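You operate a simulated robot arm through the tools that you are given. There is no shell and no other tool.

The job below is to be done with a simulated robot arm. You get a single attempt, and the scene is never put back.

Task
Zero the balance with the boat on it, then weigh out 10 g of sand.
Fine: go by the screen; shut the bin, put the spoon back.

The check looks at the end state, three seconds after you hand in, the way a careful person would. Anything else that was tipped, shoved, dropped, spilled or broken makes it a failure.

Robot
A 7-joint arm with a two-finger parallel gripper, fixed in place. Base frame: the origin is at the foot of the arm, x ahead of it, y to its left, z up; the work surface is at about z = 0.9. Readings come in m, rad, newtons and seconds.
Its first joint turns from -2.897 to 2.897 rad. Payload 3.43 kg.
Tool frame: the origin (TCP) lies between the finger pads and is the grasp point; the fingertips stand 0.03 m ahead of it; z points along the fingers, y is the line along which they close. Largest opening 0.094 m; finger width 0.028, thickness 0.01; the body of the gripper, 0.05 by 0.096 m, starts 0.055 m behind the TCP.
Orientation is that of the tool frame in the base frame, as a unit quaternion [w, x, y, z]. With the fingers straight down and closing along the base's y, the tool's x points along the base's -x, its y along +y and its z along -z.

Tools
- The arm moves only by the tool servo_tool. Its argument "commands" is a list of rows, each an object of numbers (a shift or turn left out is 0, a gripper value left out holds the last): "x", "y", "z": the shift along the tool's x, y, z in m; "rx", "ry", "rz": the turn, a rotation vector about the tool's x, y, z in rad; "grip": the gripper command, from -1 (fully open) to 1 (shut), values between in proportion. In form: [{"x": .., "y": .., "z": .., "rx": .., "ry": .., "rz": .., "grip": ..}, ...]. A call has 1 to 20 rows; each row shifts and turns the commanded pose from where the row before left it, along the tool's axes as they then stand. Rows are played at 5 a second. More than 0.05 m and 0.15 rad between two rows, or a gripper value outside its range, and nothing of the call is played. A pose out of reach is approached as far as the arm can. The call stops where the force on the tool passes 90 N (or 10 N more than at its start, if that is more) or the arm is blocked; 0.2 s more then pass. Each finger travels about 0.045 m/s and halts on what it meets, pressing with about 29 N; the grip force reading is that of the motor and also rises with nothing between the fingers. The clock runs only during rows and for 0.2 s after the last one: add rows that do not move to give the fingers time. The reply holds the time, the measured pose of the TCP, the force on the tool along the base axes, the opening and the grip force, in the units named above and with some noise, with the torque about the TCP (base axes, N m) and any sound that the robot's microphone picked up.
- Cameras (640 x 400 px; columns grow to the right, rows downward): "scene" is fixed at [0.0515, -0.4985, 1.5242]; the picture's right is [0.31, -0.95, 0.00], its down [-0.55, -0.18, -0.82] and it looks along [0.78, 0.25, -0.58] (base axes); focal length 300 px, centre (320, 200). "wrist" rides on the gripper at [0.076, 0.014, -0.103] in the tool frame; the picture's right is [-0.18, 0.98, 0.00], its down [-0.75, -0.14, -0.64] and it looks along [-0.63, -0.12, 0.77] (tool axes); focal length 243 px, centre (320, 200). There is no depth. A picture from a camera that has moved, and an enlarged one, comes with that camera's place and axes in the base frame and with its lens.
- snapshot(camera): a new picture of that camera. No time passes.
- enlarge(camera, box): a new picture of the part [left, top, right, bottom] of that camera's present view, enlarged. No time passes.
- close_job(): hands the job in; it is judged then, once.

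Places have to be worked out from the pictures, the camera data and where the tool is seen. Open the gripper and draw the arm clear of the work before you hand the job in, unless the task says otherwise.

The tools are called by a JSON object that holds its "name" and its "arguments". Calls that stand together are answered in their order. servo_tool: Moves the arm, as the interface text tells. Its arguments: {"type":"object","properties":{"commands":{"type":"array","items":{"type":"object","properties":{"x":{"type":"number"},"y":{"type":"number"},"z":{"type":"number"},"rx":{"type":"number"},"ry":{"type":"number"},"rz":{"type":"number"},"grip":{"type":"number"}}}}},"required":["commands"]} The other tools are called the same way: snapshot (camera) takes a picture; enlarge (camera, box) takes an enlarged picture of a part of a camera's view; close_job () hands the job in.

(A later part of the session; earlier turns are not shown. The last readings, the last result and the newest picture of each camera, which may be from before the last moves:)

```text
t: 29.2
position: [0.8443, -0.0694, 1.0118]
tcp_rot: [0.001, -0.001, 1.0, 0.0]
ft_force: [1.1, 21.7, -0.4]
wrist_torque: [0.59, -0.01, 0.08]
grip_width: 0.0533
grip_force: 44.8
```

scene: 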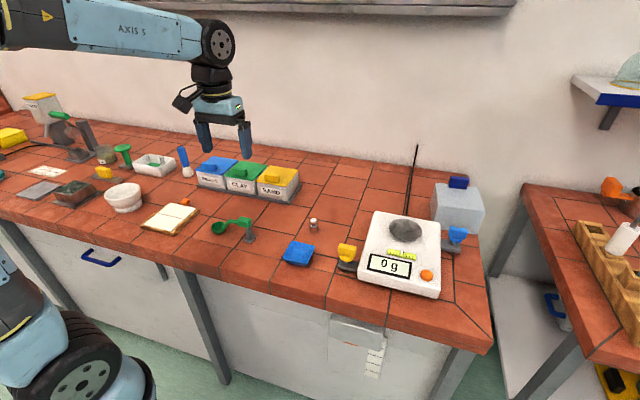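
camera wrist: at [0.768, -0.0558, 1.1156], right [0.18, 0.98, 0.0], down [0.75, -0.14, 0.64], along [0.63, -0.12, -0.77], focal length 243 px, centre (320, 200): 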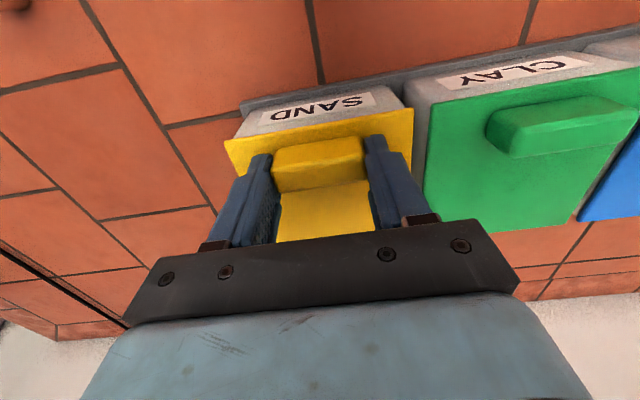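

The force hasn't changed, which fits only the +y finger touching. I'll keep moving in +y until both fingers seat.

{"name": "servo_tool", "arguments": {"commands": [{"y": 0.002}, {}]}}

{"name": "enlarge", "arguments": {"camera": "wrist", "box": [220, 110, 420, 250]}}

```text
t: 29.8
position: [0.8438, -0.0694, 1.0118]
tcp_rot: [0.0, 0.0, 1.0, -0.001]
ft_force: [3.5, 12.5, -0.3]
wrist_torque: [0.06, -0.15, 0.17]
grip_width: 0.0533
grip_force: 44.9
```

```text
2.86 times, centred on (320, 180) of wrist
camera zoom: at [0.7679, -0.0553, 1.1155], right [0.18, 0.98, 0.0], down [0.75, -0.14, 0.64], along [0.63, -0.12, -0.77], focal length 693 px, centre (320, 257)
```

zoom: 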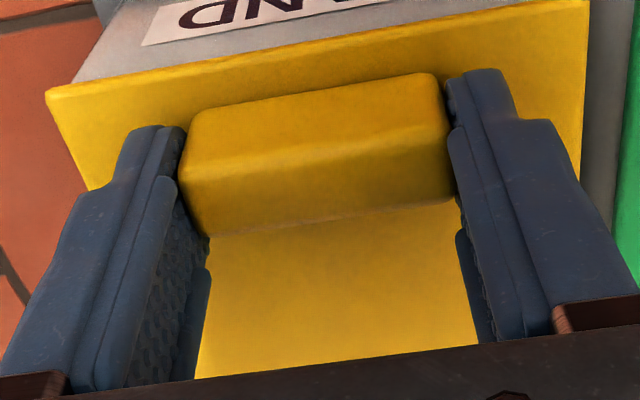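

Both fingers are seated and the side force is falling. One more small shift, then a trial lift with slight forward pitch about the rear hinge.

{"name": "servo_tool", "arguments": {"commands": [{"y": 0.0015}, {}]}}

```text
t: 30.4
position: [0.8442, -0.0695, 1.0116]
tcp_rot: [0.0, 0.001, 1.0, -0.002]
ft_force: [7.8, -2.6, 0.1]
wrist_torque: [-0.39, -0.18, 0.2]
grip_width: 0.0537
grip_force: 44.8
```

The side force is nearly gone. For a rear-hinged lid the handle has to pivot between the pads, so I'll regrip higher, with only the tips on the top ~9 mm of the handle. That gives the fingers clearance from the lid.

{"name": "servo_tool", "arguments": {"commands": [{"grip": -0.3}, {}, {"z": -0.007}, {}, {"grip": 0.2}, {}, {}, {}]}}

{"name": "enlarge", "arguments": {"camera": "scene", "box": [230, 140, 310, 205]}}

```text
t: 32.2
position: [0.8441, -0.0695, 1.0196]
tcp_rot: [0.0, 0.001, 1.0, 0.0]
ft_force: [0.8, -7.3, 1.3]
wrist_torque: [-0.28, -0.04, 0.02]
grip_width: 0.0533
grip_force: 44.9
```

```text
6.15 times, centred on (270, 172) of scene
camera zoom: at [0.0515, -0.4985, 1.5242], right [0.31, -0.95, 0.0], down [-0.55, -0.18, -0.82], along [0.78, 0.25, -0.58], focal length 1850 px, centre (628, 369)
```

zoom: 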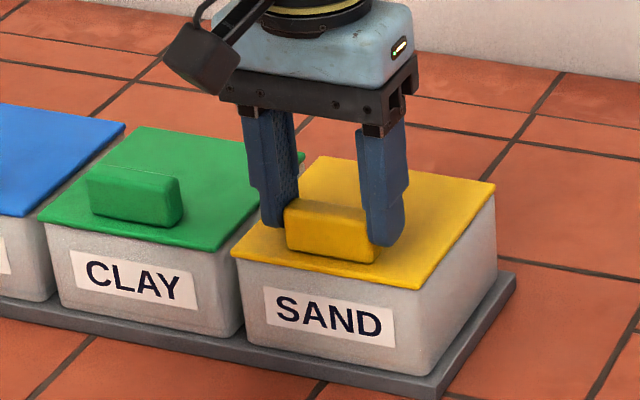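

I'll do a small trial lift, about 10° of lid rotation along the hinge arc.

{"name": "servo_tool", "arguments": {"commands": [{"x": -0.0025, "y": -0.0005, "z": -0.0087}, {"x": -0.003, "z": -0.0085}, {}]}}

{"name": "enlarge", "arguments": {"camera": "scene", "box": [230, 140, 310, 205]}}

{"name": "snapshot", "arguments": {"camera": "wrist"}}

```text
t: 33.0
position: [0.8494, -0.0701, 1.0368]
tcp_rot: [-0.001, 0.0, 1.0, 0.0]
ft_force: [-5.9, -9.0, -11.6]
wrist_torque: [-0.14, 1.42, -0.01]
grip_width: 0.0534
grip_force: 45.0
```

```text
6.15 times, centred on (270, 172) of scene
camera zoom: at [0.0515, -0.4985, 1.5242], right [0.31, -0.95, 0.0], down [-0.55, -0.18, -0.82], along [0.78, 0.25, -0.58], focal length 1850 px, centre (628, 369)
```

zoom: 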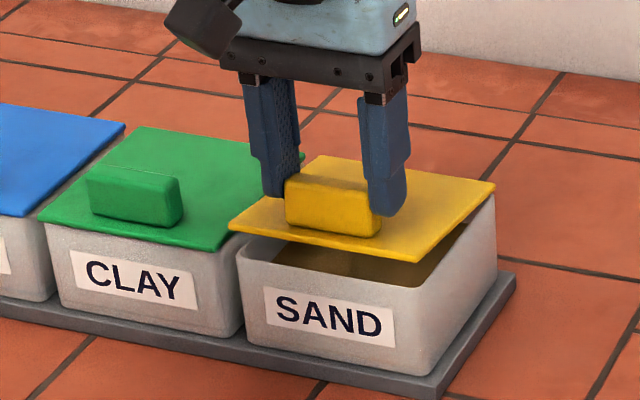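

```text
taken
camera wrist: at [0.7729, -0.0554, 1.1394], right [0.18, 0.98, 0.0], down [0.75, -0.14, 0.64], along [0.63, -0.12, -0.77], focal length 243 px, centre (320, 200)
```

wrist: 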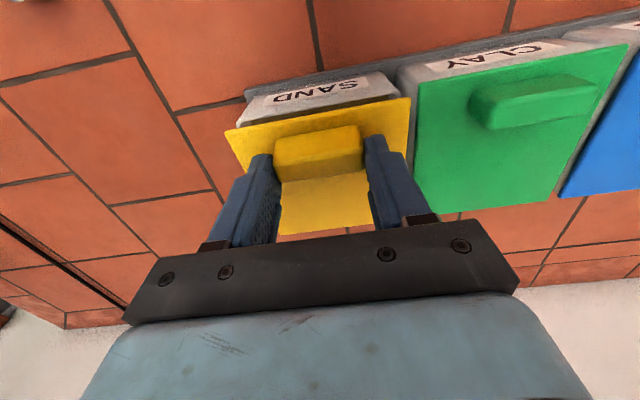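

The lid is confirmed as rear-hinged and is opening. I'll follow the arc to about 30° and check the forces.

{"name": "servo_tool", "arguments": {"commands": [{"x": -0.004, "y": -0.001, "z": -0.008}, {"x": -0.0042, "z": -0.008}, {"x": -0.0052, "z": -0.0073}, {"x": -0.0057, "z": -0.0071}, {}]}}

{"name": "enlarge", "arguments": {"camera": "scene", "box": [230, 130, 310, 195]}}

{"name": "snapshot", "arguments": {"camera": "wrist"}}

```text
t: 34.2
position: [0.8666, -0.0701, 1.0686]
tcp_rot: [0.0, 0.0, 1.0, 0.0]
ft_force: [-5.2, -13.1, -10.2]
wrist_torque: [-0.39, 1.26, -0.02]
grip_width: 0.0533
grip_force: 45.2
```

```text
6.15 times, centred on (270, 162) of scene
camera zoom: at [0.0515, -0.4985, 1.5242], right [0.31, -0.95, 0.0], down [-0.55, -0.18, -0.82], along [0.78, 0.25, -0.58], focal length 1850 px, centre (628, 431)
```

zoom: 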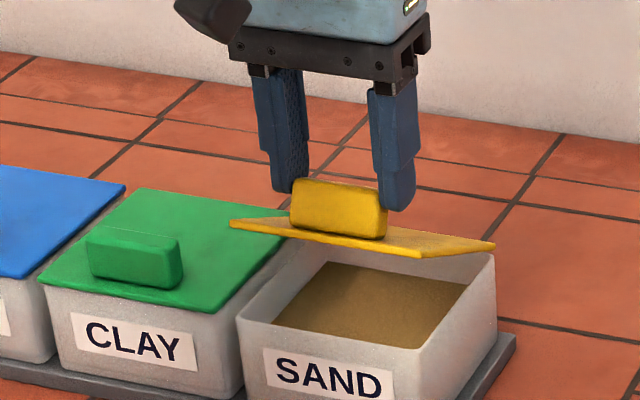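

```text
taken
camera wrist: at [0.7914, -0.0553, 1.1713], right [0.18, 0.98, 0.0], down [0.75, -0.14, 0.64], along [0.63, -0.12, -0.77], focal length 243 px, centre (320, 200)
```

wrist: 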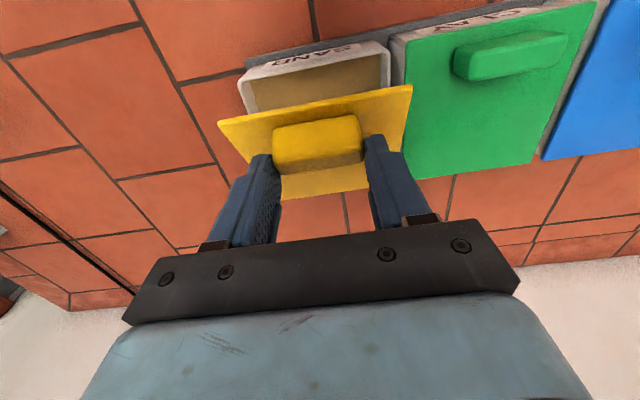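

The arc is tracking well and sand is visible in the bin. I'll continue to about 60°, easing the side force a little.

{"name": "servo_tool", "arguments": {"commands": [{"x": -0.0066, "y": -0.001, "z": -0.0062}, {"x": -0.0067, "y": -0.001, "z": -0.006}, {"x": -0.0075, "z": -0.005}, {"x": -0.0076, "z": -0.0047}, {"x": -0.0083, "z": -0.0037}, {"x": -0.0084, "z": -0.0033}, {}]}}

{"name": "enlarge", "arguments": {"camera": "scene", "box": [230, 130, 310, 195]}}

{"name": "snapshot", "arguments": {"camera": "wrist"}}

```text
t: 35.8
position: [0.9131, -0.0695, 1.0961]
tcp_rot: [0.0, 0.0, 1.0, 0.0]
ft_force: [-13.5, 6.4, 3.9]
wrist_torque: [0.29, 1.42, 0.02]
grip_width: 0.0533
grip_force: 44.9
```

```text
6.15 times, centred on (270, 162) of scene
camera zoom: at [0.0515, -0.4985, 1.5242], right [0.31, -0.95, 0.0], down [-0.55, -0.18, -0.82], along [0.78, 0.25, -0.58], focal length 1850 px, centre (628, 431)
```

zoom: 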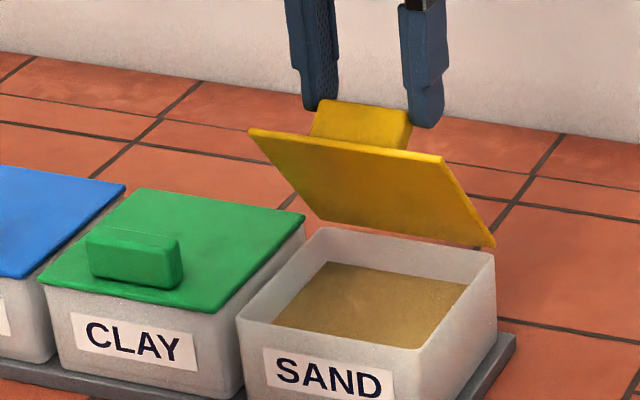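

```text
taken
camera wrist: at [0.8358, -0.0556, 1.2001], right [0.18, 0.98, 0.0], down [0.75, -0.14, 0.64], along [0.63, -0.12, -0.77], focal length 243 px, centre (320, 200)
```

wrist: 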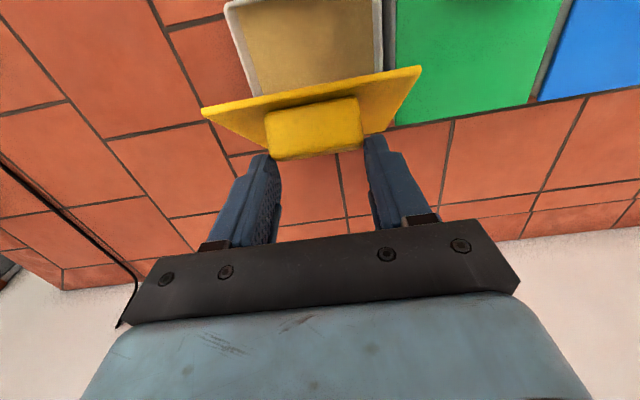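

It's at about 60° and still controlled. I'll carry on along the arc toward 85°.

{"name": "servo_tool", "arguments": {"commands": [{"x": -0.0085, "z": -0.0023}, {"x": -0.009, "z": -0.0016}, {"x": -0.009, "z": -0.0007}, {"x": -0.009, "z": -0.0002}, {"x": -0.009, "z": 0.0008}, {}]}}

{"name": "enlarge", "arguments": {"camera": "scene", "box": [230, 130, 310, 195]}}

{"name": "snapshot", "arguments": {"camera": "wrist"}}

```text
t: 37.2
position: [0.9578, -0.0693, 1.1008]
tcp_rot: [0.002, 0.001, 1.0, 0.0]
ft_force: [-7.5, 7.9, 12.3]
wrist_torque: [0.11, 1.08, -0.12]
grip_width: 0.0533
grip_force: 45.0
```

```text
6.15 times, centred on (270, 162) of scene
camera zoom: at [0.0515, -0.4985, 1.5242], right [0.31, -0.95, 0.0], down [-0.55, -0.18, -0.82], along [0.78, 0.25, -0.58], focal length 1850 px, centre (628, 431)
```

zoom: 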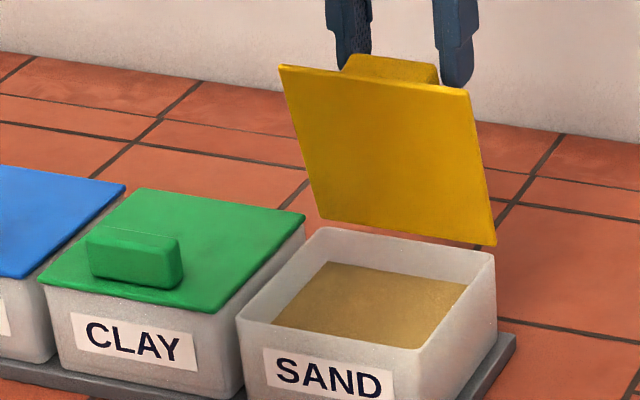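

```text
taken
camera wrist: at [0.8813, -0.0554, 1.2044], right [0.18, 0.98, 0.0], down [0.75, -0.14, 0.64], along [0.63, -0.12, -0.77], focal length 243 px, centre (320, 200)
```

wrist: 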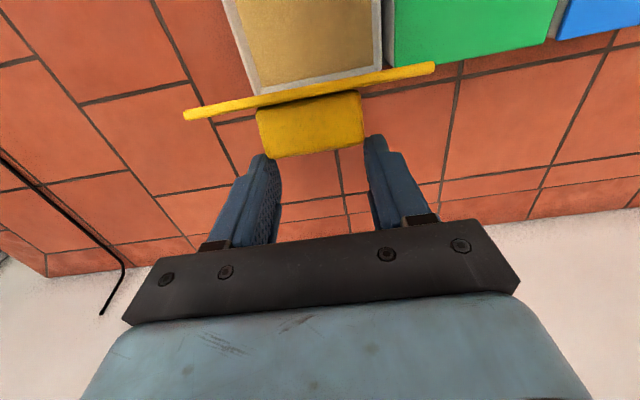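

The lid is almost vertical. I'll nudge a bit further past vertical so it can rest open.

{"name": "servo_tool", "arguments": {"commands": [{"x": -0.008, "z": 0.002}, {"x": -0.008, "z": 0.003}, {"x": -0.007, "z": 0.003}, {}]}}

{"name": "enlarge", "arguments": {"camera": "scene", "box": [230, 130, 310, 195]}}

{"name": "snapshot", "arguments": {"camera": "wrist"}}

```text
t: 38.2
position: [0.9818, -0.0702, 1.0924]
tcp_rot: [0.0, 0.0, 1.0, -0.001]
ft_force: [1.3, 10.7, 10.7]
wrist_torque: [-0.03, 0.35, -0.21]
grip_width: 0.0533
grip_force: 45.3
```

```text
6.15 times, centred on (270, 162) of scene
camera zoom: at [0.0515, -0.4985, 1.5242], right [0.31, -0.95, 0.0], down [-0.55, -0.18, -0.82], along [0.78, 0.25, -0.58], focal length 1850 px, centre (628, 431)
```

zoom: 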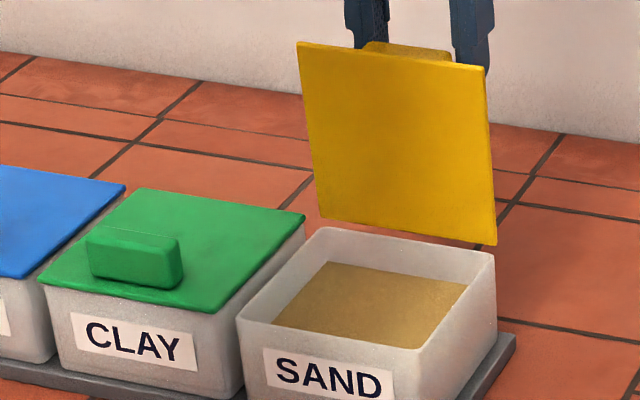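

```text
taken
camera wrist: at [0.9047, -0.0554, 1.1956], right [0.18, 0.98, 0.0], down [0.75, -0.14, 0.64], along [0.63, -0.12, -0.77], focal length 243 px, centre (320, 200)
```

wrist: 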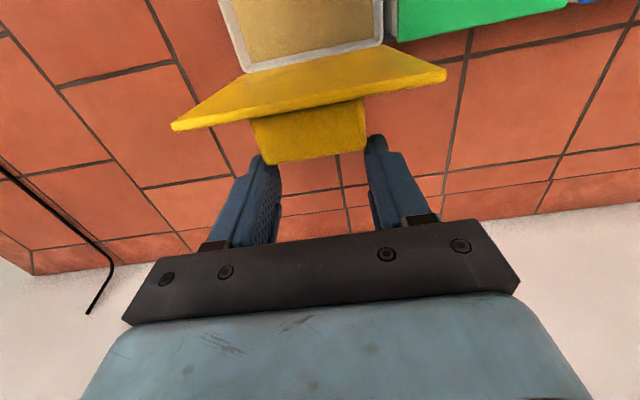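

It's roughly at or slightly past vertical with low forces. I'll push one more centimetre for margin and then release gently.

{"name": "servo_tool", "arguments": {"commands": [{"x": -0.006, "z": 0.003}, {"x": -0.006, "z": 0.004}, {}]}}

{"name": "enlarge", "arguments": {"camera": "scene", "box": [230, 130, 310, 195]}}

```text
t: 39.0
position: [0.9921, -0.0722, 1.0847]
tcp_rot: [-0.001, 0.0, 1.0, 0.001]
ft_force: [0.8, 0.8, 0.3]
wrist_torque: [0.0, 0.0, -0.04]
grip_width: 0.0378
grip_force: 0.0
```

```text
6.15 times, centred on (270, 162) of scene
camera zoom: at [0.0515, -0.4985, 1.5242], right [0.31, -0.95, 0.0], down [-0.55, -0.18, -0.82], along [0.78, 0.25, -0.58], focal length 1850 px, centre (628, 431)
```

zoom: 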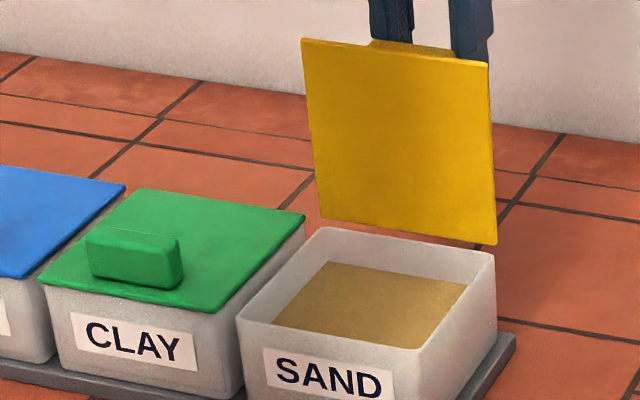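

The handle slipped out of the grip and the lid is standing open on its own with no contact force. I'll rise straight up, then back off and check that it stays.

{"name": "servo_tool", "arguments": {"commands": [{"z": -0.02}, {"z": -0.03}, {"z": -0.04}, {"z": -0.04, "grip": -1}, {"x": 0.04}, {"x": 0.045}, {"x": 0.045}, {"x": 0.045}, {}]}}

{"name": "snapshot", "arguments": {"camera": "wrist"}}

{"name": "snapshot", "arguments": {"camera": "scene"}}

```text
t: 41.0
position: [0.8194, -0.0709, 1.2132]
tcp_rot: [0.0, 0.001, 1.0, 0.0]
ft_force: [0.3, -0.8, 0.7]
wrist_torque: [0.04, -0.02, -0.02]
grip_width: 0.0942
grip_force: 0.1
```

```text
taken
camera wrist: at [0.7418, -0.0569, 1.3173], right [0.18, 0.98, 0.0], down [0.75, -0.14, 0.64], along [0.63, -0.12, -0.77], focal length 243 px, centre (320, 200)
```

wrist: 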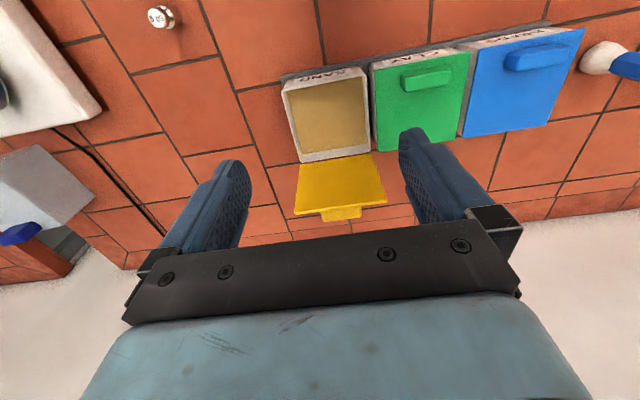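

```text
taken
```

scene: 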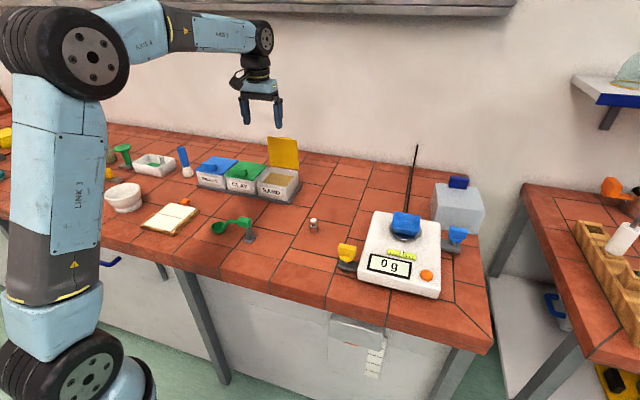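

The lid stays open. I'll look at the sand level and the bin's interior dimensions.

{"name": "enlarge", "arguments": {"camera": "wrist", "box": [260, 50, 420, 230]}}

{"name": "enlarge", "arguments": {"camera": "scene", "box": [230, 130, 310, 205]}}

```text
2.22 times, centred on (340, 140) of wrist
camera zoom: at [0.7418, -0.0569, 1.3173], right [0.18, 0.98, 0.0], down [0.75, -0.14, 0.64], along [0.63, -0.12, -0.77], focal length 539 px, centre (276, 333)
```

zoom: 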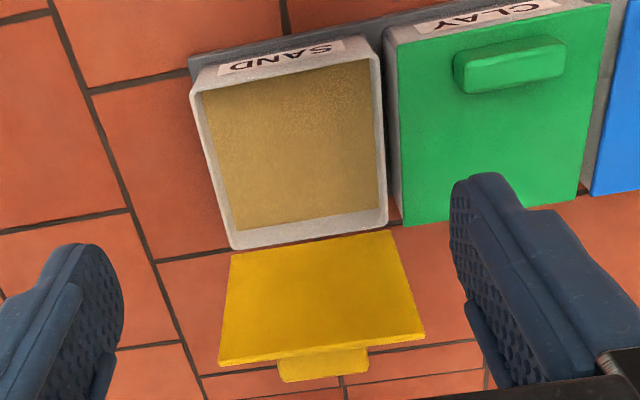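

```text
5.33 times, centred on (270, 168) of scene
camera zoom: at [0.0515, -0.4985, 1.5242], right [0.31, -0.95, 0.0], down [-0.55, -0.18, -0.82], along [0.78, 0.25, -0.58], focal length 1603 px, centre (587, 373)
```

zoom: 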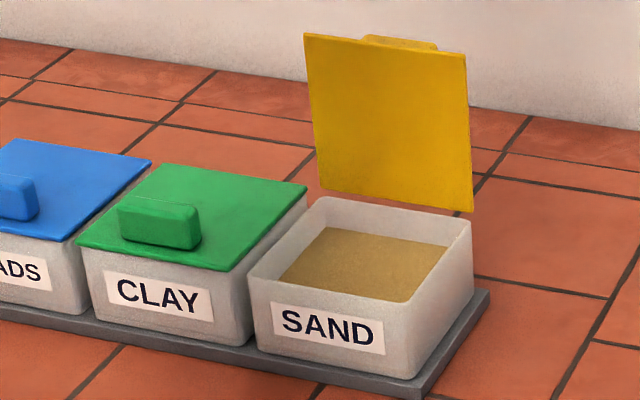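

The sand surface is near z = 0.943, with the bin interior about x 0.832–0.934 and y -0.123 to -0.019. Next I'll go above the spoon handle and yaw the gripper -90° so the fingers close along x, across the handle.

{"name": "servo_tool", "arguments": {"commands": [{"x": 0.04, "y": -0.002}, {"x": 0.04, "y": -0.002}, {"x": 0.04, "y": -0.002}, {"x": 0.04, "y": -0.002}, {"x": 0.032, "y": -0.004}, {"rz": -0.1428}, {"rz": -0.1428}, {"rz": -0.1428}, {"rz": -0.1428}, {"rz": -0.1428}, {"rz": -0.1428}, {"rz": -0.1428}, {"rz": -0.1428}, {"rz": -0.1428}, {"rz": -0.1428}, {"rz": -0.1428}, {}, {"z": 0.03}, {"z": 0.03}, {}]}}

{"name": "snapshot", "arguments": {"camera": "wrist"}}

{"name": "enlarge", "arguments": {"camera": "scene", "box": [190, 150, 310, 250]}}

```text
t: 45.2
position: [0.6269, -0.0838, 1.156]
tcp_rot: [0.0, -0.706, 0.708, 0.0]
ft_force: [-0.6, 1.4, -0.1]
wrist_torque: [0.01, 0.03, 0.02]
grip_width: 0.094
grip_force: 0.1
```

```text
taken
camera wrist: at [0.6122, -0.1592, 1.2584], right [-0.98, 0.18, 0.0], down [0.14, 0.75, 0.64], along [0.12, 0.63, -0.77], focal length 243 px, centre (320, 200)
```

wrist: 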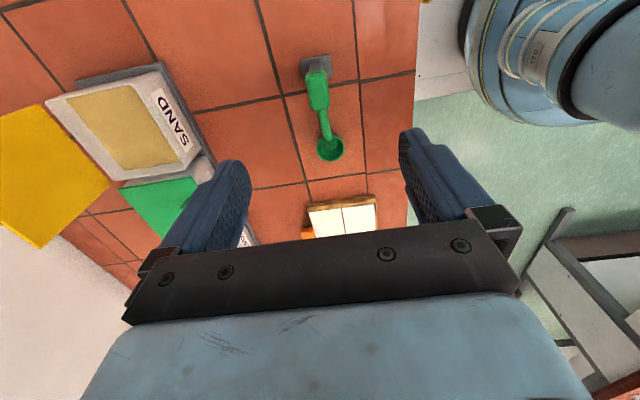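

```text
4.00 times, centred on (250, 200) of scene
camera zoom: at [0.0515, -0.4985, 1.5242], right [0.31, -0.95, 0.0], down [-0.55, -0.18, -0.82], along [0.78, 0.25, -0.58], focal length 1202 px, centre (600, 200)
```

zoom: 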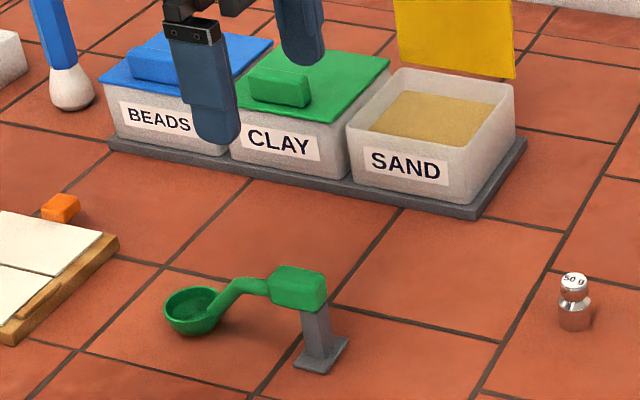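

I'll zoom in on the spoon in the wrist view to get its exact line and size.

{"name": "enlarge", "arguments": {"camera": "wrist", "box": [270, 40, 390, 170]}}

{"name": "enlarge", "arguments": {"camera": "scene", "box": [205, 205, 265, 250]}}

```text
3.08 times, centred on (330, 105) of wrist
camera zoom: at [0.6122, -0.1592, 1.2584], right [-0.98, 0.18, 0.0], down [0.14, 0.75, 0.64], along [0.12, 0.63, -0.77], focal length 746 px, centre (289, 492)
```

zoom: 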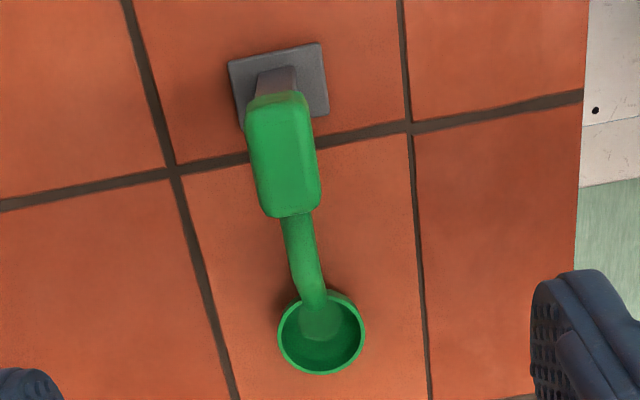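

```text
8.89 times, centred on (235, 228) of scene
camera zoom: at [0.0515, -0.4985, 1.5242], right [0.31, -0.95, 0.0], down [-0.55, -0.18, -0.82], along [0.78, 0.25, -0.58], focal length 2672 px, centre (1076, -44)
```

zoom: 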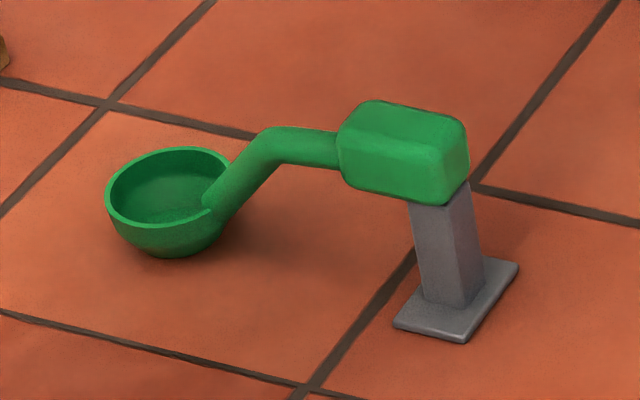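

The spoon handle block is about 24 × 39 × 20 mm, centred at (0.629, -0.084, 0.967), and the bowl rim centre is at (0.630, 0.016, 0.924). I'll descend with open fingers to just above the handle to check alignment.

{"name": "servo_tool", "arguments": {"commands": [{"y": -0.002, "z": 0.04}, {"z": 0.04}, {"z": 0.04}, {}, {}]}}

{"name": "snapshot", "arguments": {"camera": "wrist"}}

{"name": "enlarge", "arguments": {"camera": "scene", "box": [195, 180, 285, 250]}}

```text
t: 46.4
position: [0.6278, -0.0825, 1.0338]
tcp_rot: [0.001, 0.707, -0.707, 0.0]
ft_force: [0.1, 0.1, 0.4]
wrist_torque: [-0.01, -0.02, -0.04]
grip_width: 0.0941
grip_force: 0.2
```

```text
taken
camera wrist: at [0.613, -0.1583, 1.1372], right [-0.98, 0.18, 0.0], down [0.14, 0.75, 0.64], along [0.12, 0.63, -0.77], focal length 243 px, centre (320, 200)
```

wrist: 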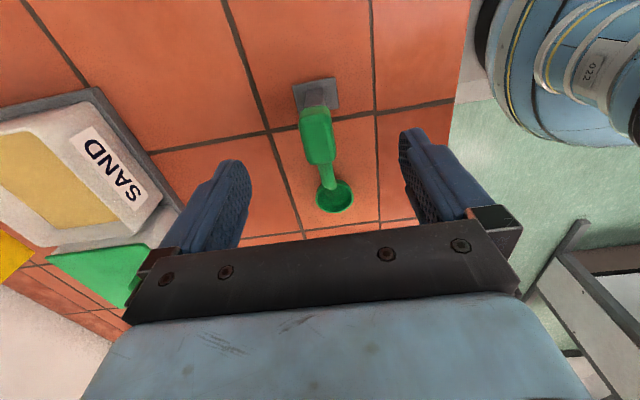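

```text
5.71 times, centred on (240, 215) of scene
camera zoom: at [0.0515, -0.4985, 1.5242], right [0.31, -0.95, 0.0], down [-0.55, -0.18, -0.82], along [0.78, 0.25, -0.58], focal length 1717 px, centre (777, 114)
```

zoom: 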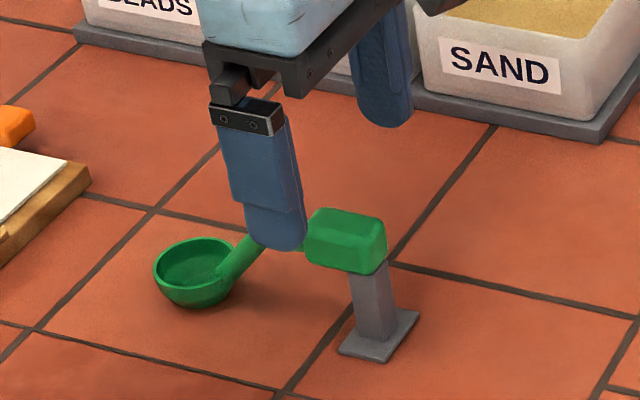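

The handle is centred in the opening. I'll lower 66 mm and close on the handle.

{"name": "servo_tool", "arguments": {"commands": [{"y": -0.001, "z": 0.025}, {"z": 0.025}, {"z": 0.016}, {}, {"grip": 0.2}, {"grip": 0.6}, {}, {}, {}]}}

{"name": "snapshot", "arguments": {"camera": "wrist"}}

{"name": "enlarge", "arguments": {"camera": "scene", "box": [195, 180, 285, 250]}}

```text
t: 48.4
position: [0.6292, -0.0834, 0.9698]
tcp_rot: [0.0, -0.707, 0.707, 0.0]
ft_force: [0.2, 0.4, 0.3]
wrist_torque: [0.04, 0.01, -0.04]
grip_width: 0.0277
grip_force: 28.9
```

```text
taken
camera wrist: at [0.614, -0.159, 1.0728], right [-0.98, 0.18, 0.0], down [0.14, 0.75, 0.64], along [0.12, 0.63, -0.77], focal length 243 px, centre (320, 200)
```

wrist: 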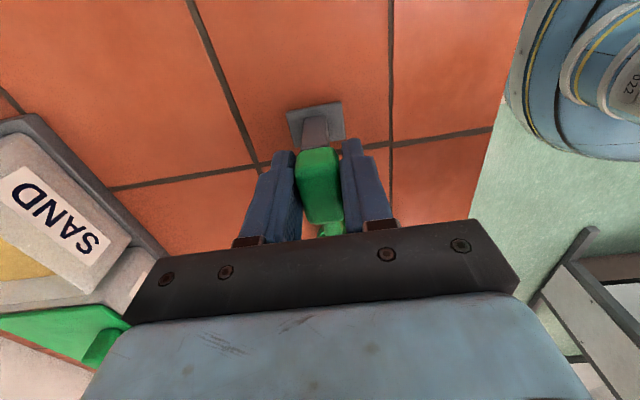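

```text
5.71 times, centred on (240, 215) of scene
camera zoom: at [0.0515, -0.4985, 1.5242], right [0.31, -0.95, 0.0], down [-0.55, -0.18, -0.82], along [0.78, 0.25, -0.58], focal length 1717 px, centre (777, 114)
```

zoom: 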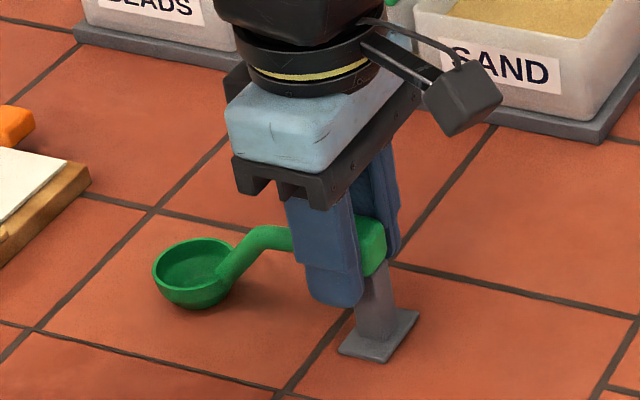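

The handle is held (0.028 m) at TCP (0.629, -0.083, 0.970), and I'll reuse that pose to return it. Lifting straight up now.

{"name": "servo_tool", "arguments": {"commands": [{"z": -0.005}, {"z": -0.01}, {"z": -0.02}, {"z": -0.035}, {"z": -0.04}, {"z": -0.04}, {}]}}

{"name": "snapshot", "arguments": {"camera": "wrist"}}

{"name": "enlarge", "arguments": {"camera": "scene", "box": [180, 140, 300, 250]}}

```text
t: 50.0
position: [0.6282, -0.0819, 1.1222]
tcp_rot: [0.0, 0.707, -0.707, 0.0]
ft_force: [-0.6, 0.1, -0.6]
wrist_torque: [-0.01, -0.01, 0.02]
grip_width: 0.0278
grip_force: 29.1
```

```text
taken
camera wrist: at [0.6139, -0.1588, 1.2249], right [-0.98, 0.18, 0.0], down [0.14, 0.75, 0.64], along [0.12, 0.63, -0.77], focal length 243 px, centre (320, 200)
```

wrist: 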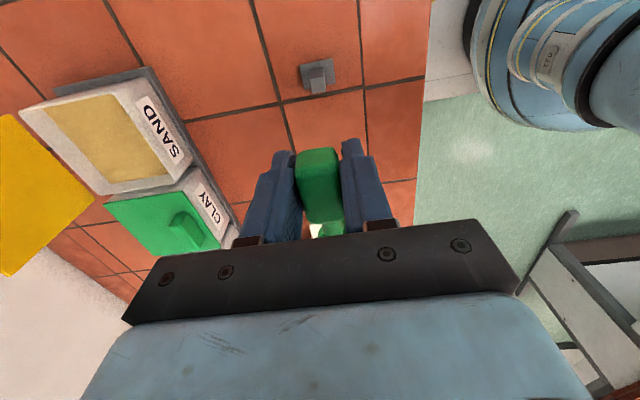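

```text
3.64 times, centred on (240, 195) of scene
camera zoom: at [0.0515, -0.4985, 1.5242], right [0.31, -0.95, 0.0], down [-0.55, -0.18, -0.82], along [0.78, 0.25, -0.58], focal length 1093 px, centre (611, 218)
```

zoom: 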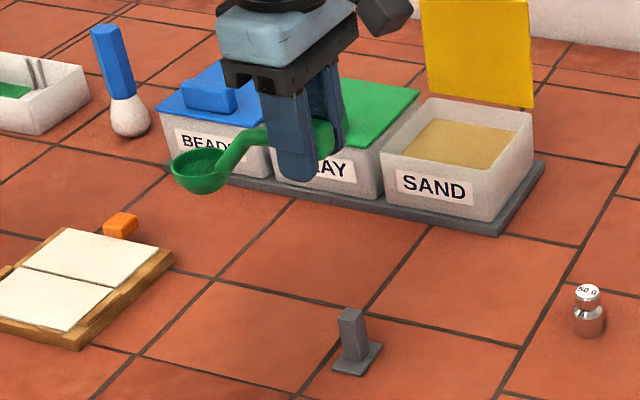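

The spoon is free and level. I'll yaw back +90° so it points along +x, toward the bin.

{"name": "servo_tool", "arguments": {"commands": [{"z": -0.03}, {"rz": 0.1428}, {"rz": 0.1428}, {"rz": 0.1428}, {"rz": 0.1428}, {"rz": 0.1428}, {"rz": 0.1428}, {"rz": 0.1428}, {"rz": 0.1428}, {"rz": 0.1428}, {"rz": 0.1428}, {"rz": 0.1428}, {}, {"x": -0.03, "y": 0.005}, {"x": -0.035, "y": 0.005}, {"x": -0.035}, {"x": -0.035}, {}]}}

{"name": "snapshot", "arguments": {"camera": "wrist"}}

{"name": "enlarge", "arguments": {"camera": "scene", "box": [210, 110, 330, 210]}}

```text
t: 53.8
position: [0.765, -0.0732, 1.1491]
tcp_rot: [0.0, 0.0, 1.0, 0.0]
ft_force: [-0.4, -0.5, -0.4]
wrist_torque: [-0.02, 0.0, 0.05]
grip_width: 0.0276
grip_force: 28.9
```

```text
taken
camera wrist: at [0.6881, -0.0588, 1.2522], right [0.18, 0.98, 0.0], down [0.75, -0.14, 0.64], along [0.63, -0.12, -0.77], focal length 243 px, centre (320, 200)
```

wrist: 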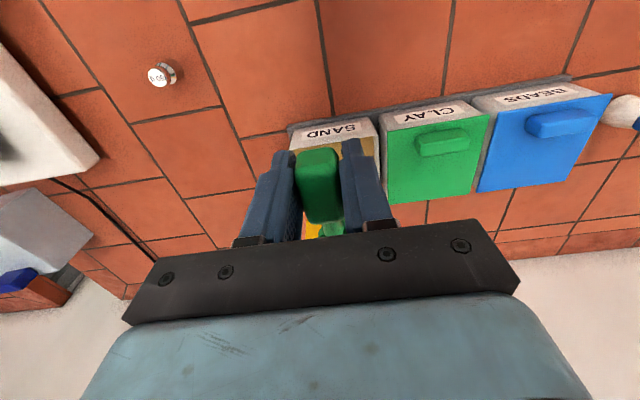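

```text
4.00 times, centred on (270, 160) of scene
camera zoom: at [0.0515, -0.4985, 1.5242], right [0.31, -0.95, 0.0], down [-0.55, -0.18, -0.82], along [0.78, 0.25, -0.58], focal length 1202 px, centre (520, 360)
```

zoom: 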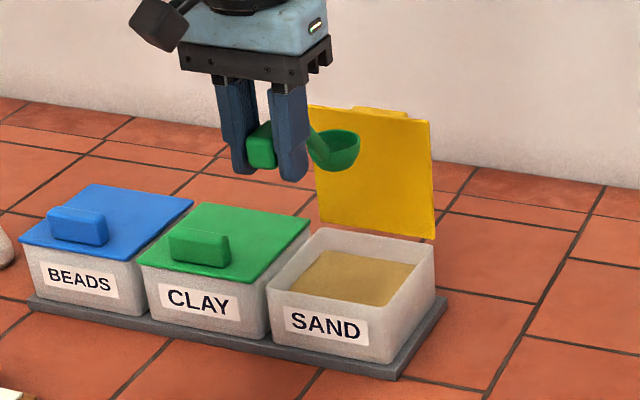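

The spoon is over the bin. The shaft needs the bowl well forward to clear the front wall, so I'll move to x ≈ 0.793, lower to about z = 1.06, and pitch the tip down 0.3 rad.

{"name": "servo_tool", "arguments": {"commands": [{"x": -0.014, "y": 0.001, "z": 0.02}, {"x": -0.014, "y": 0.001, "z": 0.03}, {"ry": 0.1}, {"ry": 0.1}, {"ry": 0.1}, {}]}}

{"name": "snapshot", "arguments": {"camera": "wrist"}}

{"name": "enlarge", "arguments": {"camera": "scene", "box": [210, 110, 330, 210]}}

```text
t: 55.2
position: [0.7922, -0.0716, 1.0988]
tcp_rot: [-0.15, 0.0, 0.989, 0.001]
ft_force: [-0.4, -0.6, -0.8]
wrist_torque: [0.0, 0.03, -0.02]
grip_width: 0.0273
grip_force: 29.2
```

```text
taken
camera wrist: at [0.7498, -0.0569, 1.2205], right [0.18, 0.98, -0.05], down [0.91, -0.14, 0.39], along [0.37, -0.12, -0.92], focal length 243 px, centre (320, 200)
```

wrist: 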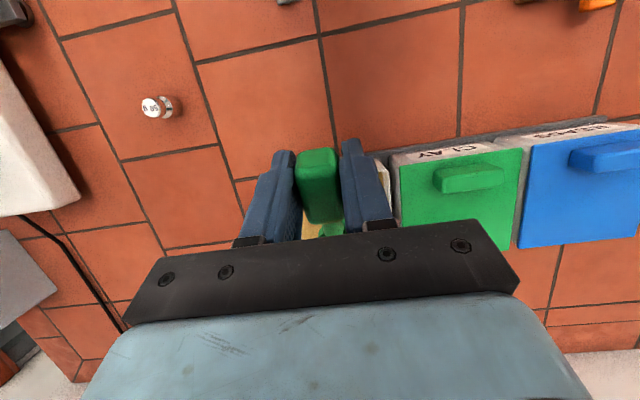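

```text
4.00 times, centred on (270, 160) of scene
camera zoom: at [0.0515, -0.4985, 1.5242], right [0.31, -0.95, 0.0], down [-0.55, -0.18, -0.82], along [0.78, 0.25, -0.58], focal length 1202 px, centre (520, 360)
```

zoom: 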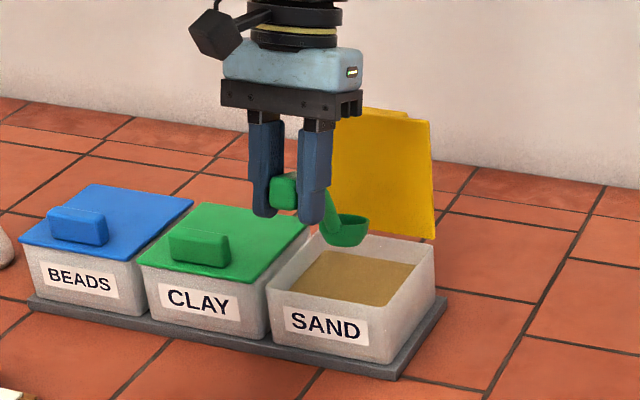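

The bowl is tilted and above the sand. I'll lower straight down (base z) so it's just above the sand surface and check clearances.

{"name": "servo_tool", "arguments": {"commands": [{"x": -0.0074, "z": 0.0239}, {"x": -0.0074, "z": 0.0239}, {"x": -0.0044, "z": 0.0143}, {}]}}

{"name": "enlarge", "arguments": {"camera": "scene", "box": [225, 130, 315, 205]}}

```text
t: 56.2
position: [0.7899, -0.07, 1.0342]
tcp_rot: [-0.149, 0.001, 0.989, -0.001]
ft_force: [0.0, -0.3, -1.0]
wrist_torque: [0.01, -0.02, -0.01]
grip_width: 0.0274
grip_force: 28.6
```

```text
5.33 times, centred on (270, 168) of scene
camera zoom: at [0.0515, -0.4985, 1.5242], right [0.31, -0.95, 0.0], down [-0.55, -0.18, -0.82], along [0.78, 0.25, -0.58], focal length 1603 px, centre (587, 373)
```

zoom: 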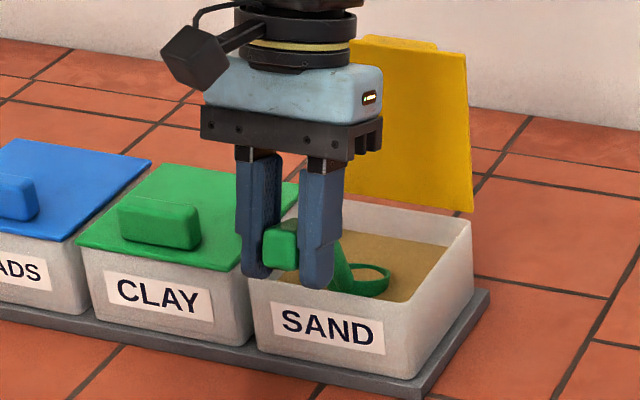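

Clear of the walls. Now I'll dip about 2 cm into the sand while moving slightly forward.

{"name": "servo_tool", "arguments": {"commands": [{"x": -0.0068, "z": 0.0084}, {"x": -0.0068, "z": 0.0084}, {}]}}

{"name": "enlarge", "arguments": {"camera": "scene", "box": [225, 130, 315, 205]}}

```text
t: 57.0
position: [0.7987, -0.071, 1.0158]
tcp_rot: [-0.148, -0.001, 0.989, 0.0]
ft_force: [-3.0, 0.2, 11.6]
wrist_torque: [0.02, -0.78, 0.02]
grip_width: 0.0275
grip_force: 28.9
```

```text
5.33 times, centred on (270, 168) of scene
camera zoom: at [0.0515, -0.4985, 1.5242], right [0.31, -0.95, 0.0], down [-0.55, -0.18, -0.82], along [0.78, 0.25, -0.58], focal length 1603 px, centre (587, 373)
```

zoom: 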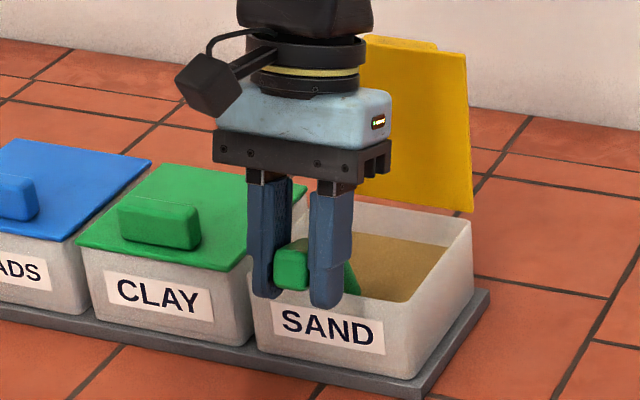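

The bowl is under the sand, with about 12 N of resistance. I'll level it about its bowl while rising slightly, then lift out.

{"name": "servo_tool", "arguments": {"commands": [{"x": 0.0017, "z": 0.0081, "ry": -0.1}, {"x": 0.0025, "z": 0.0079, "ry": -0.1}, {"x": 0.0033, "z": 0.0076, "ry": -0.1}, {}]}}

{"name": "enlarge", "arguments": {"camera": "scene", "box": [225, 130, 315, 205]}}

```text
t: 58.0
position: [0.7868, -0.0716, 0.9917]
tcp_rot: [0.0, 0.0, 1.0, 0.0]
ft_force: [-0.2, 0.3, -0.5]
wrist_torque: [0.0, 0.04, 0.05]
grip_width: 0.0274
grip_force: 29.0
```

```text
5.33 times, centred on (270, 168) of scene
camera zoom: at [0.0515, -0.4985, 1.5242], right [0.31, -0.95, 0.0], down [-0.55, -0.18, -0.82], along [0.78, 0.25, -0.58], focal length 1603 px, centre (587, 373)
```

zoom: 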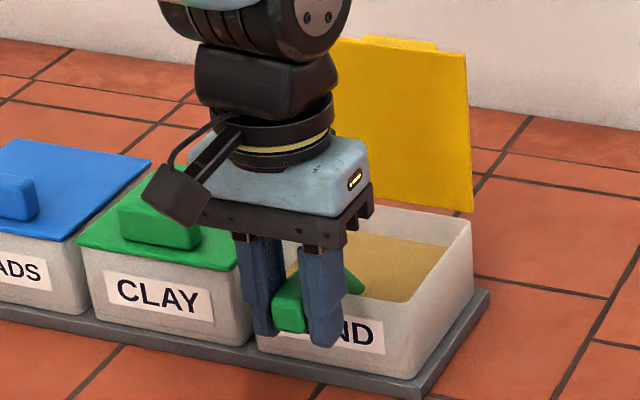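

Leveled with no remaining forces. Lifting slowly straight up to see what is in the bowl.

{"name": "servo_tool", "arguments": {"commands": [{"z": -0.01}, {"z": -0.015}, {"z": -0.02}, {"z": -0.02}, {"z": -0.025}, {"z": -0.025}, {}]}}

{"name": "enlarge", "arguments": {"camera": "scene", "box": [225, 110, 315, 195]}}

{"name": "snapshot", "arguments": {"camera": "wrist"}}

```text
t: 59.6
position: [0.7885, -0.0701, 1.1072]
tcp_rot: [0.001, 0.001, 1.0, 0.0]
ft_force: [-0.3, -0.2, 0.2]
wrist_torque: [0.01, 0.02, 0.0]
grip_width: 0.0273
grip_force: 28.8
```

```text
4.71 times, centred on (270, 152) of scene
camera zoom: at [0.0515, -0.4985, 1.5242], right [0.31, -0.95, 0.0], down [-0.55, -0.18, -0.82], along [0.78, 0.25, -0.58], focal length 1414 px, centre (555, 424)
```

zoom: 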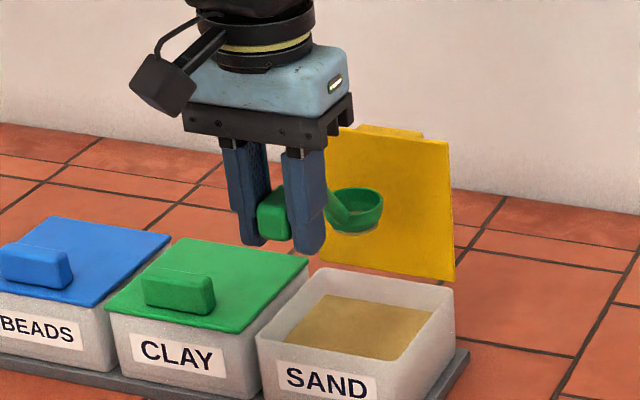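

```text
taken
camera wrist: at [0.7115, -0.0569, 1.211], right [0.18, 0.98, 0.0], down [0.75, -0.14, 0.64], along [0.63, -0.12, -0.77], focal length 243 px, centre (320, 200)
```

wrist: 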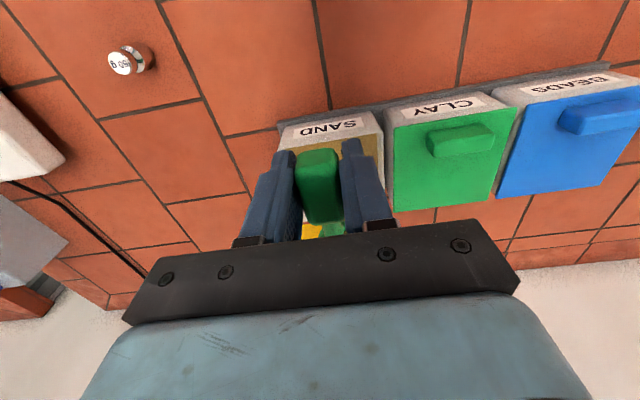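

{"name": "enlarge", "arguments": {"camera": "scene", "box": [262, 135, 298, 160]}}

{"name": "enlarge", "arguments": {"camera": "scene", "box": [262, 160, 318, 200]}}

```text
16.00 times, centred on (280, 148) of scene
camera zoom: at [0.0515, -0.4985, 1.5242], right [0.31, -0.95, 0.0], down [-0.55, -0.18, -0.82], along [0.78, 0.25, -0.58], focal length 4809 px, centre (960, 1040)
```

zoom: 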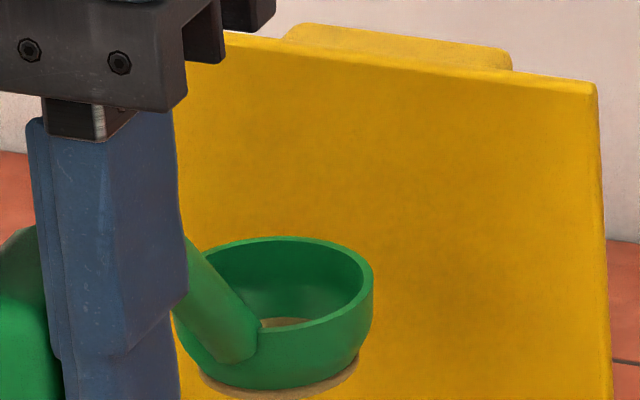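

```text
10.00 times, centred on (290, 180) of scene
camera zoom: at [0.0515, -0.4985, 1.5242], right [0.31, -0.95, 0.0], down [-0.55, -0.18, -0.82], along [0.78, 0.25, -0.58], focal length 3006 px, centre (620, 400)
```

zoom: 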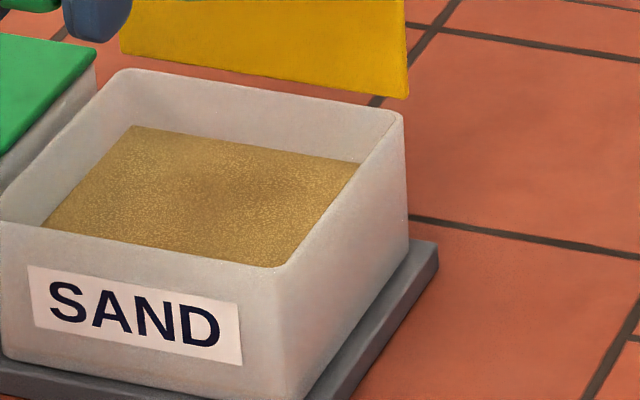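

There's a low level of sand in the bowl and something tan around its underside. I'll wait a second over the bin to see whether anything falls.

{"name": "servo_tool", "arguments": {"commands": [{}, {}, {}, {}, {}]}}

{"name": "enlarge", "arguments": {"camera": "scene", "box": [264, 142, 294, 162]}}

```text
t: 60.8
position: [0.7882, -0.0713, 1.1079]
tcp_rot: [0.001, 0.0, 1.0, 0.0]
ft_force: [-0.6, -0.2, -0.8]
wrist_torque: [-0.01, 0.05, -0.02]
grip_width: 0.0274
grip_force: 29.1
```

```text
16.00 times, centred on (279, 152) of scene
camera zoom: at [0.0515, -0.4985, 1.5242], right [0.31, -0.95, 0.0], down [-0.55, -0.18, -0.82], along [0.78, 0.25, -0.58], focal length 4809 px, centre (976, 968)
```

zoom: 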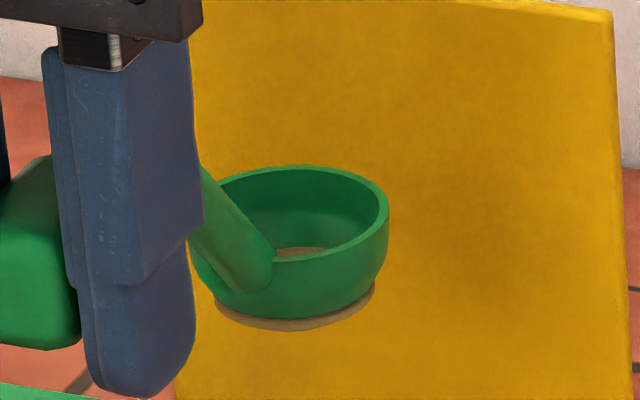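

That's a sand layer sitting low in the bowl, probably only a few grams. I'll scoop again with the same motion but about 7 mm deeper.

{"name": "servo_tool", "arguments": {"commands": [{"ry": 0.1}, {"ry": 0.1}, {"ry": 0.1}, {"x": -0.0073, "z": 0.0236}, {"x": -0.0073, "z": 0.0236}, {"x": -0.0073, "z": 0.0236}, {}, {"x": -0.0077, "z": 0.0112}, {"x": -0.0077, "z": 0.0112}, {}]}}

{"name": "enlarge", "arguments": {"camera": "scene", "box": [225, 130, 315, 205]}}

```text
t: 63.0
position: [0.7947, -0.0712, 1.008]
tcp_rot: [-0.148, 0.0, 0.989, -0.001]
ft_force: [-1.9, -0.4, 9.6]
wrist_torque: [-0.02, -0.86, -0.05]
grip_width: 0.0277
grip_force: 29.1
```

```text
5.33 times, centred on (270, 168) of scene
camera zoom: at [0.0515, -0.4985, 1.5242], right [0.31, -0.95, 0.0], down [-0.55, -0.18, -0.82], along [0.78, 0.25, -0.58], focal length 1603 px, centre (587, 373)
```

zoom: 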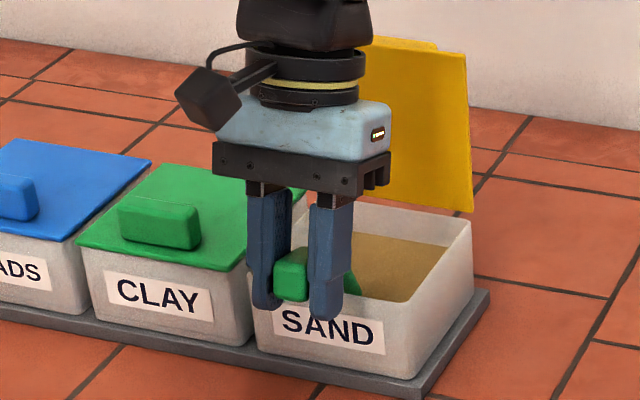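

Deeper now, with a similar force. I'll level about the bowl with a slight forward sweep, then lift.

{"name": "servo_tool", "arguments": {"commands": [{"x": 0.0011, "z": 0.009, "ry": -0.1}, {"x": 0.0018, "z": 0.009, "ry": -0.1}, {"x": 0.0025, "z": 0.0085, "ry": -0.1}, {}]}}

{"name": "servo_tool", "arguments": {"commands": [{"z": -0.01}, {"z": -0.015}, {"z": -0.02}, {"z": -0.02}, {"z": -0.025}, {"z": -0.03}, {}, {}]}}

{"name": "enlarge", "arguments": {"camera": "scene", "box": [260, 135, 300, 165]}}

```text
t: 64.0
position: [0.7843, -0.0727, 0.9826]
tcp_rot: [0.001, 0.001, 1.0, 0.0]
ft_force: [0.9, -0.6, 16.4]
wrist_torque: [-0.02, -0.71, -0.04]
grip_width: 0.0274
grip_force: 28.8
```

```text
t: 65.8
position: [0.7846, -0.0715, 1.1019]
tcp_rot: [-0.001, 0.001, 1.0, 0.0]
ft_force: [-0.7, 0.3, 0.0]
wrist_torque: [-0.01, 0.06, 0.02]
grip_width: 0.0277
grip_force: 29.0
```

```text
13.33 times, centred on (280, 150) of scene
camera zoom: at [0.0515, -0.4985, 1.5242], right [0.31, -0.95, 0.0], down [-0.55, -0.18, -0.82], along [0.78, 0.25, -0.58], focal length 4007 px, centre (853, 867)
```

zoom: 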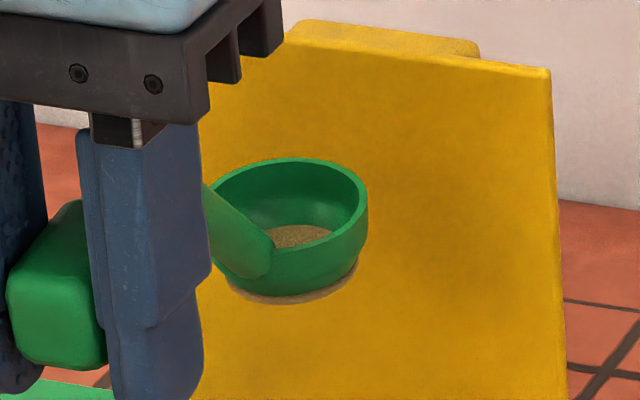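

There is clearly more sand now. I'll lift, retract from the bin, and carry the spoon level toward the balance, stopping short of the boat to check.

{"name": "servo_tool", "arguments": {"commands": [{"z": -0.02}, {"z": -0.03}, {"x": 0.015}, {"x": 0.025}, {"x": 0.03}, {"x": 0.03}, {"x": 0.03}, {"x": 0.03}, {"x": 0.018, "y": -0.015}, {"y": -0.03}, {"y": -0.035}, {"y": -0.035}, {"y": -0.035}, {"y": -0.035}, {"y": -0.035}, {"y": -0.035}, {"y": -0.035}, {"y": -0.035}, {"y": -0.03}, {}]}}

{"name": "snapshot", "arguments": {"camera": "scene"}}

{"name": "enlarge", "arguments": {"camera": "scene", "box": [290, 100, 410, 200]}}

```text
t: 70.0
position: [0.6079, -0.4244, 1.1551]
tcp_rot: [0.0, 0.0, 1.0, -0.001]
ft_force: [-0.1, 0.2, -0.3]
wrist_torque: [-0.01, 0.02, -0.01]
grip_width: 0.0275
grip_force: 28.9
```

```text
taken
```

scene: 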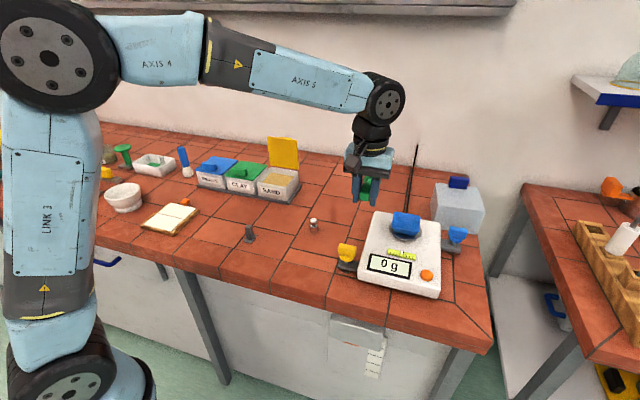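

```text
4.00 times, centred on (350, 150) of scene
camera zoom: at [0.0515, -0.4985, 1.5242], right [0.31, -0.95, 0.0], down [-0.55, -0.18, -0.82], along [0.78, 0.25, -0.58], focal length 1202 px, centre (200, 400)
```

zoom: 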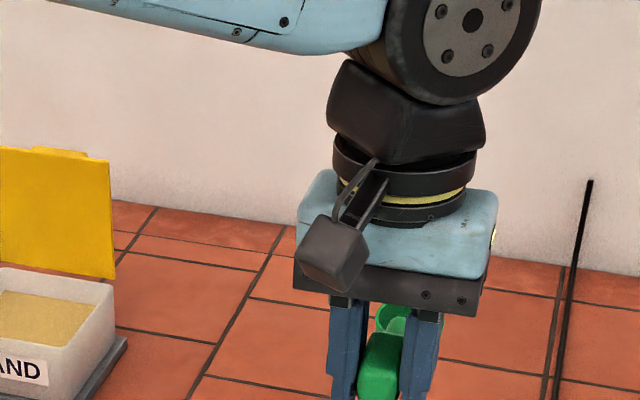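

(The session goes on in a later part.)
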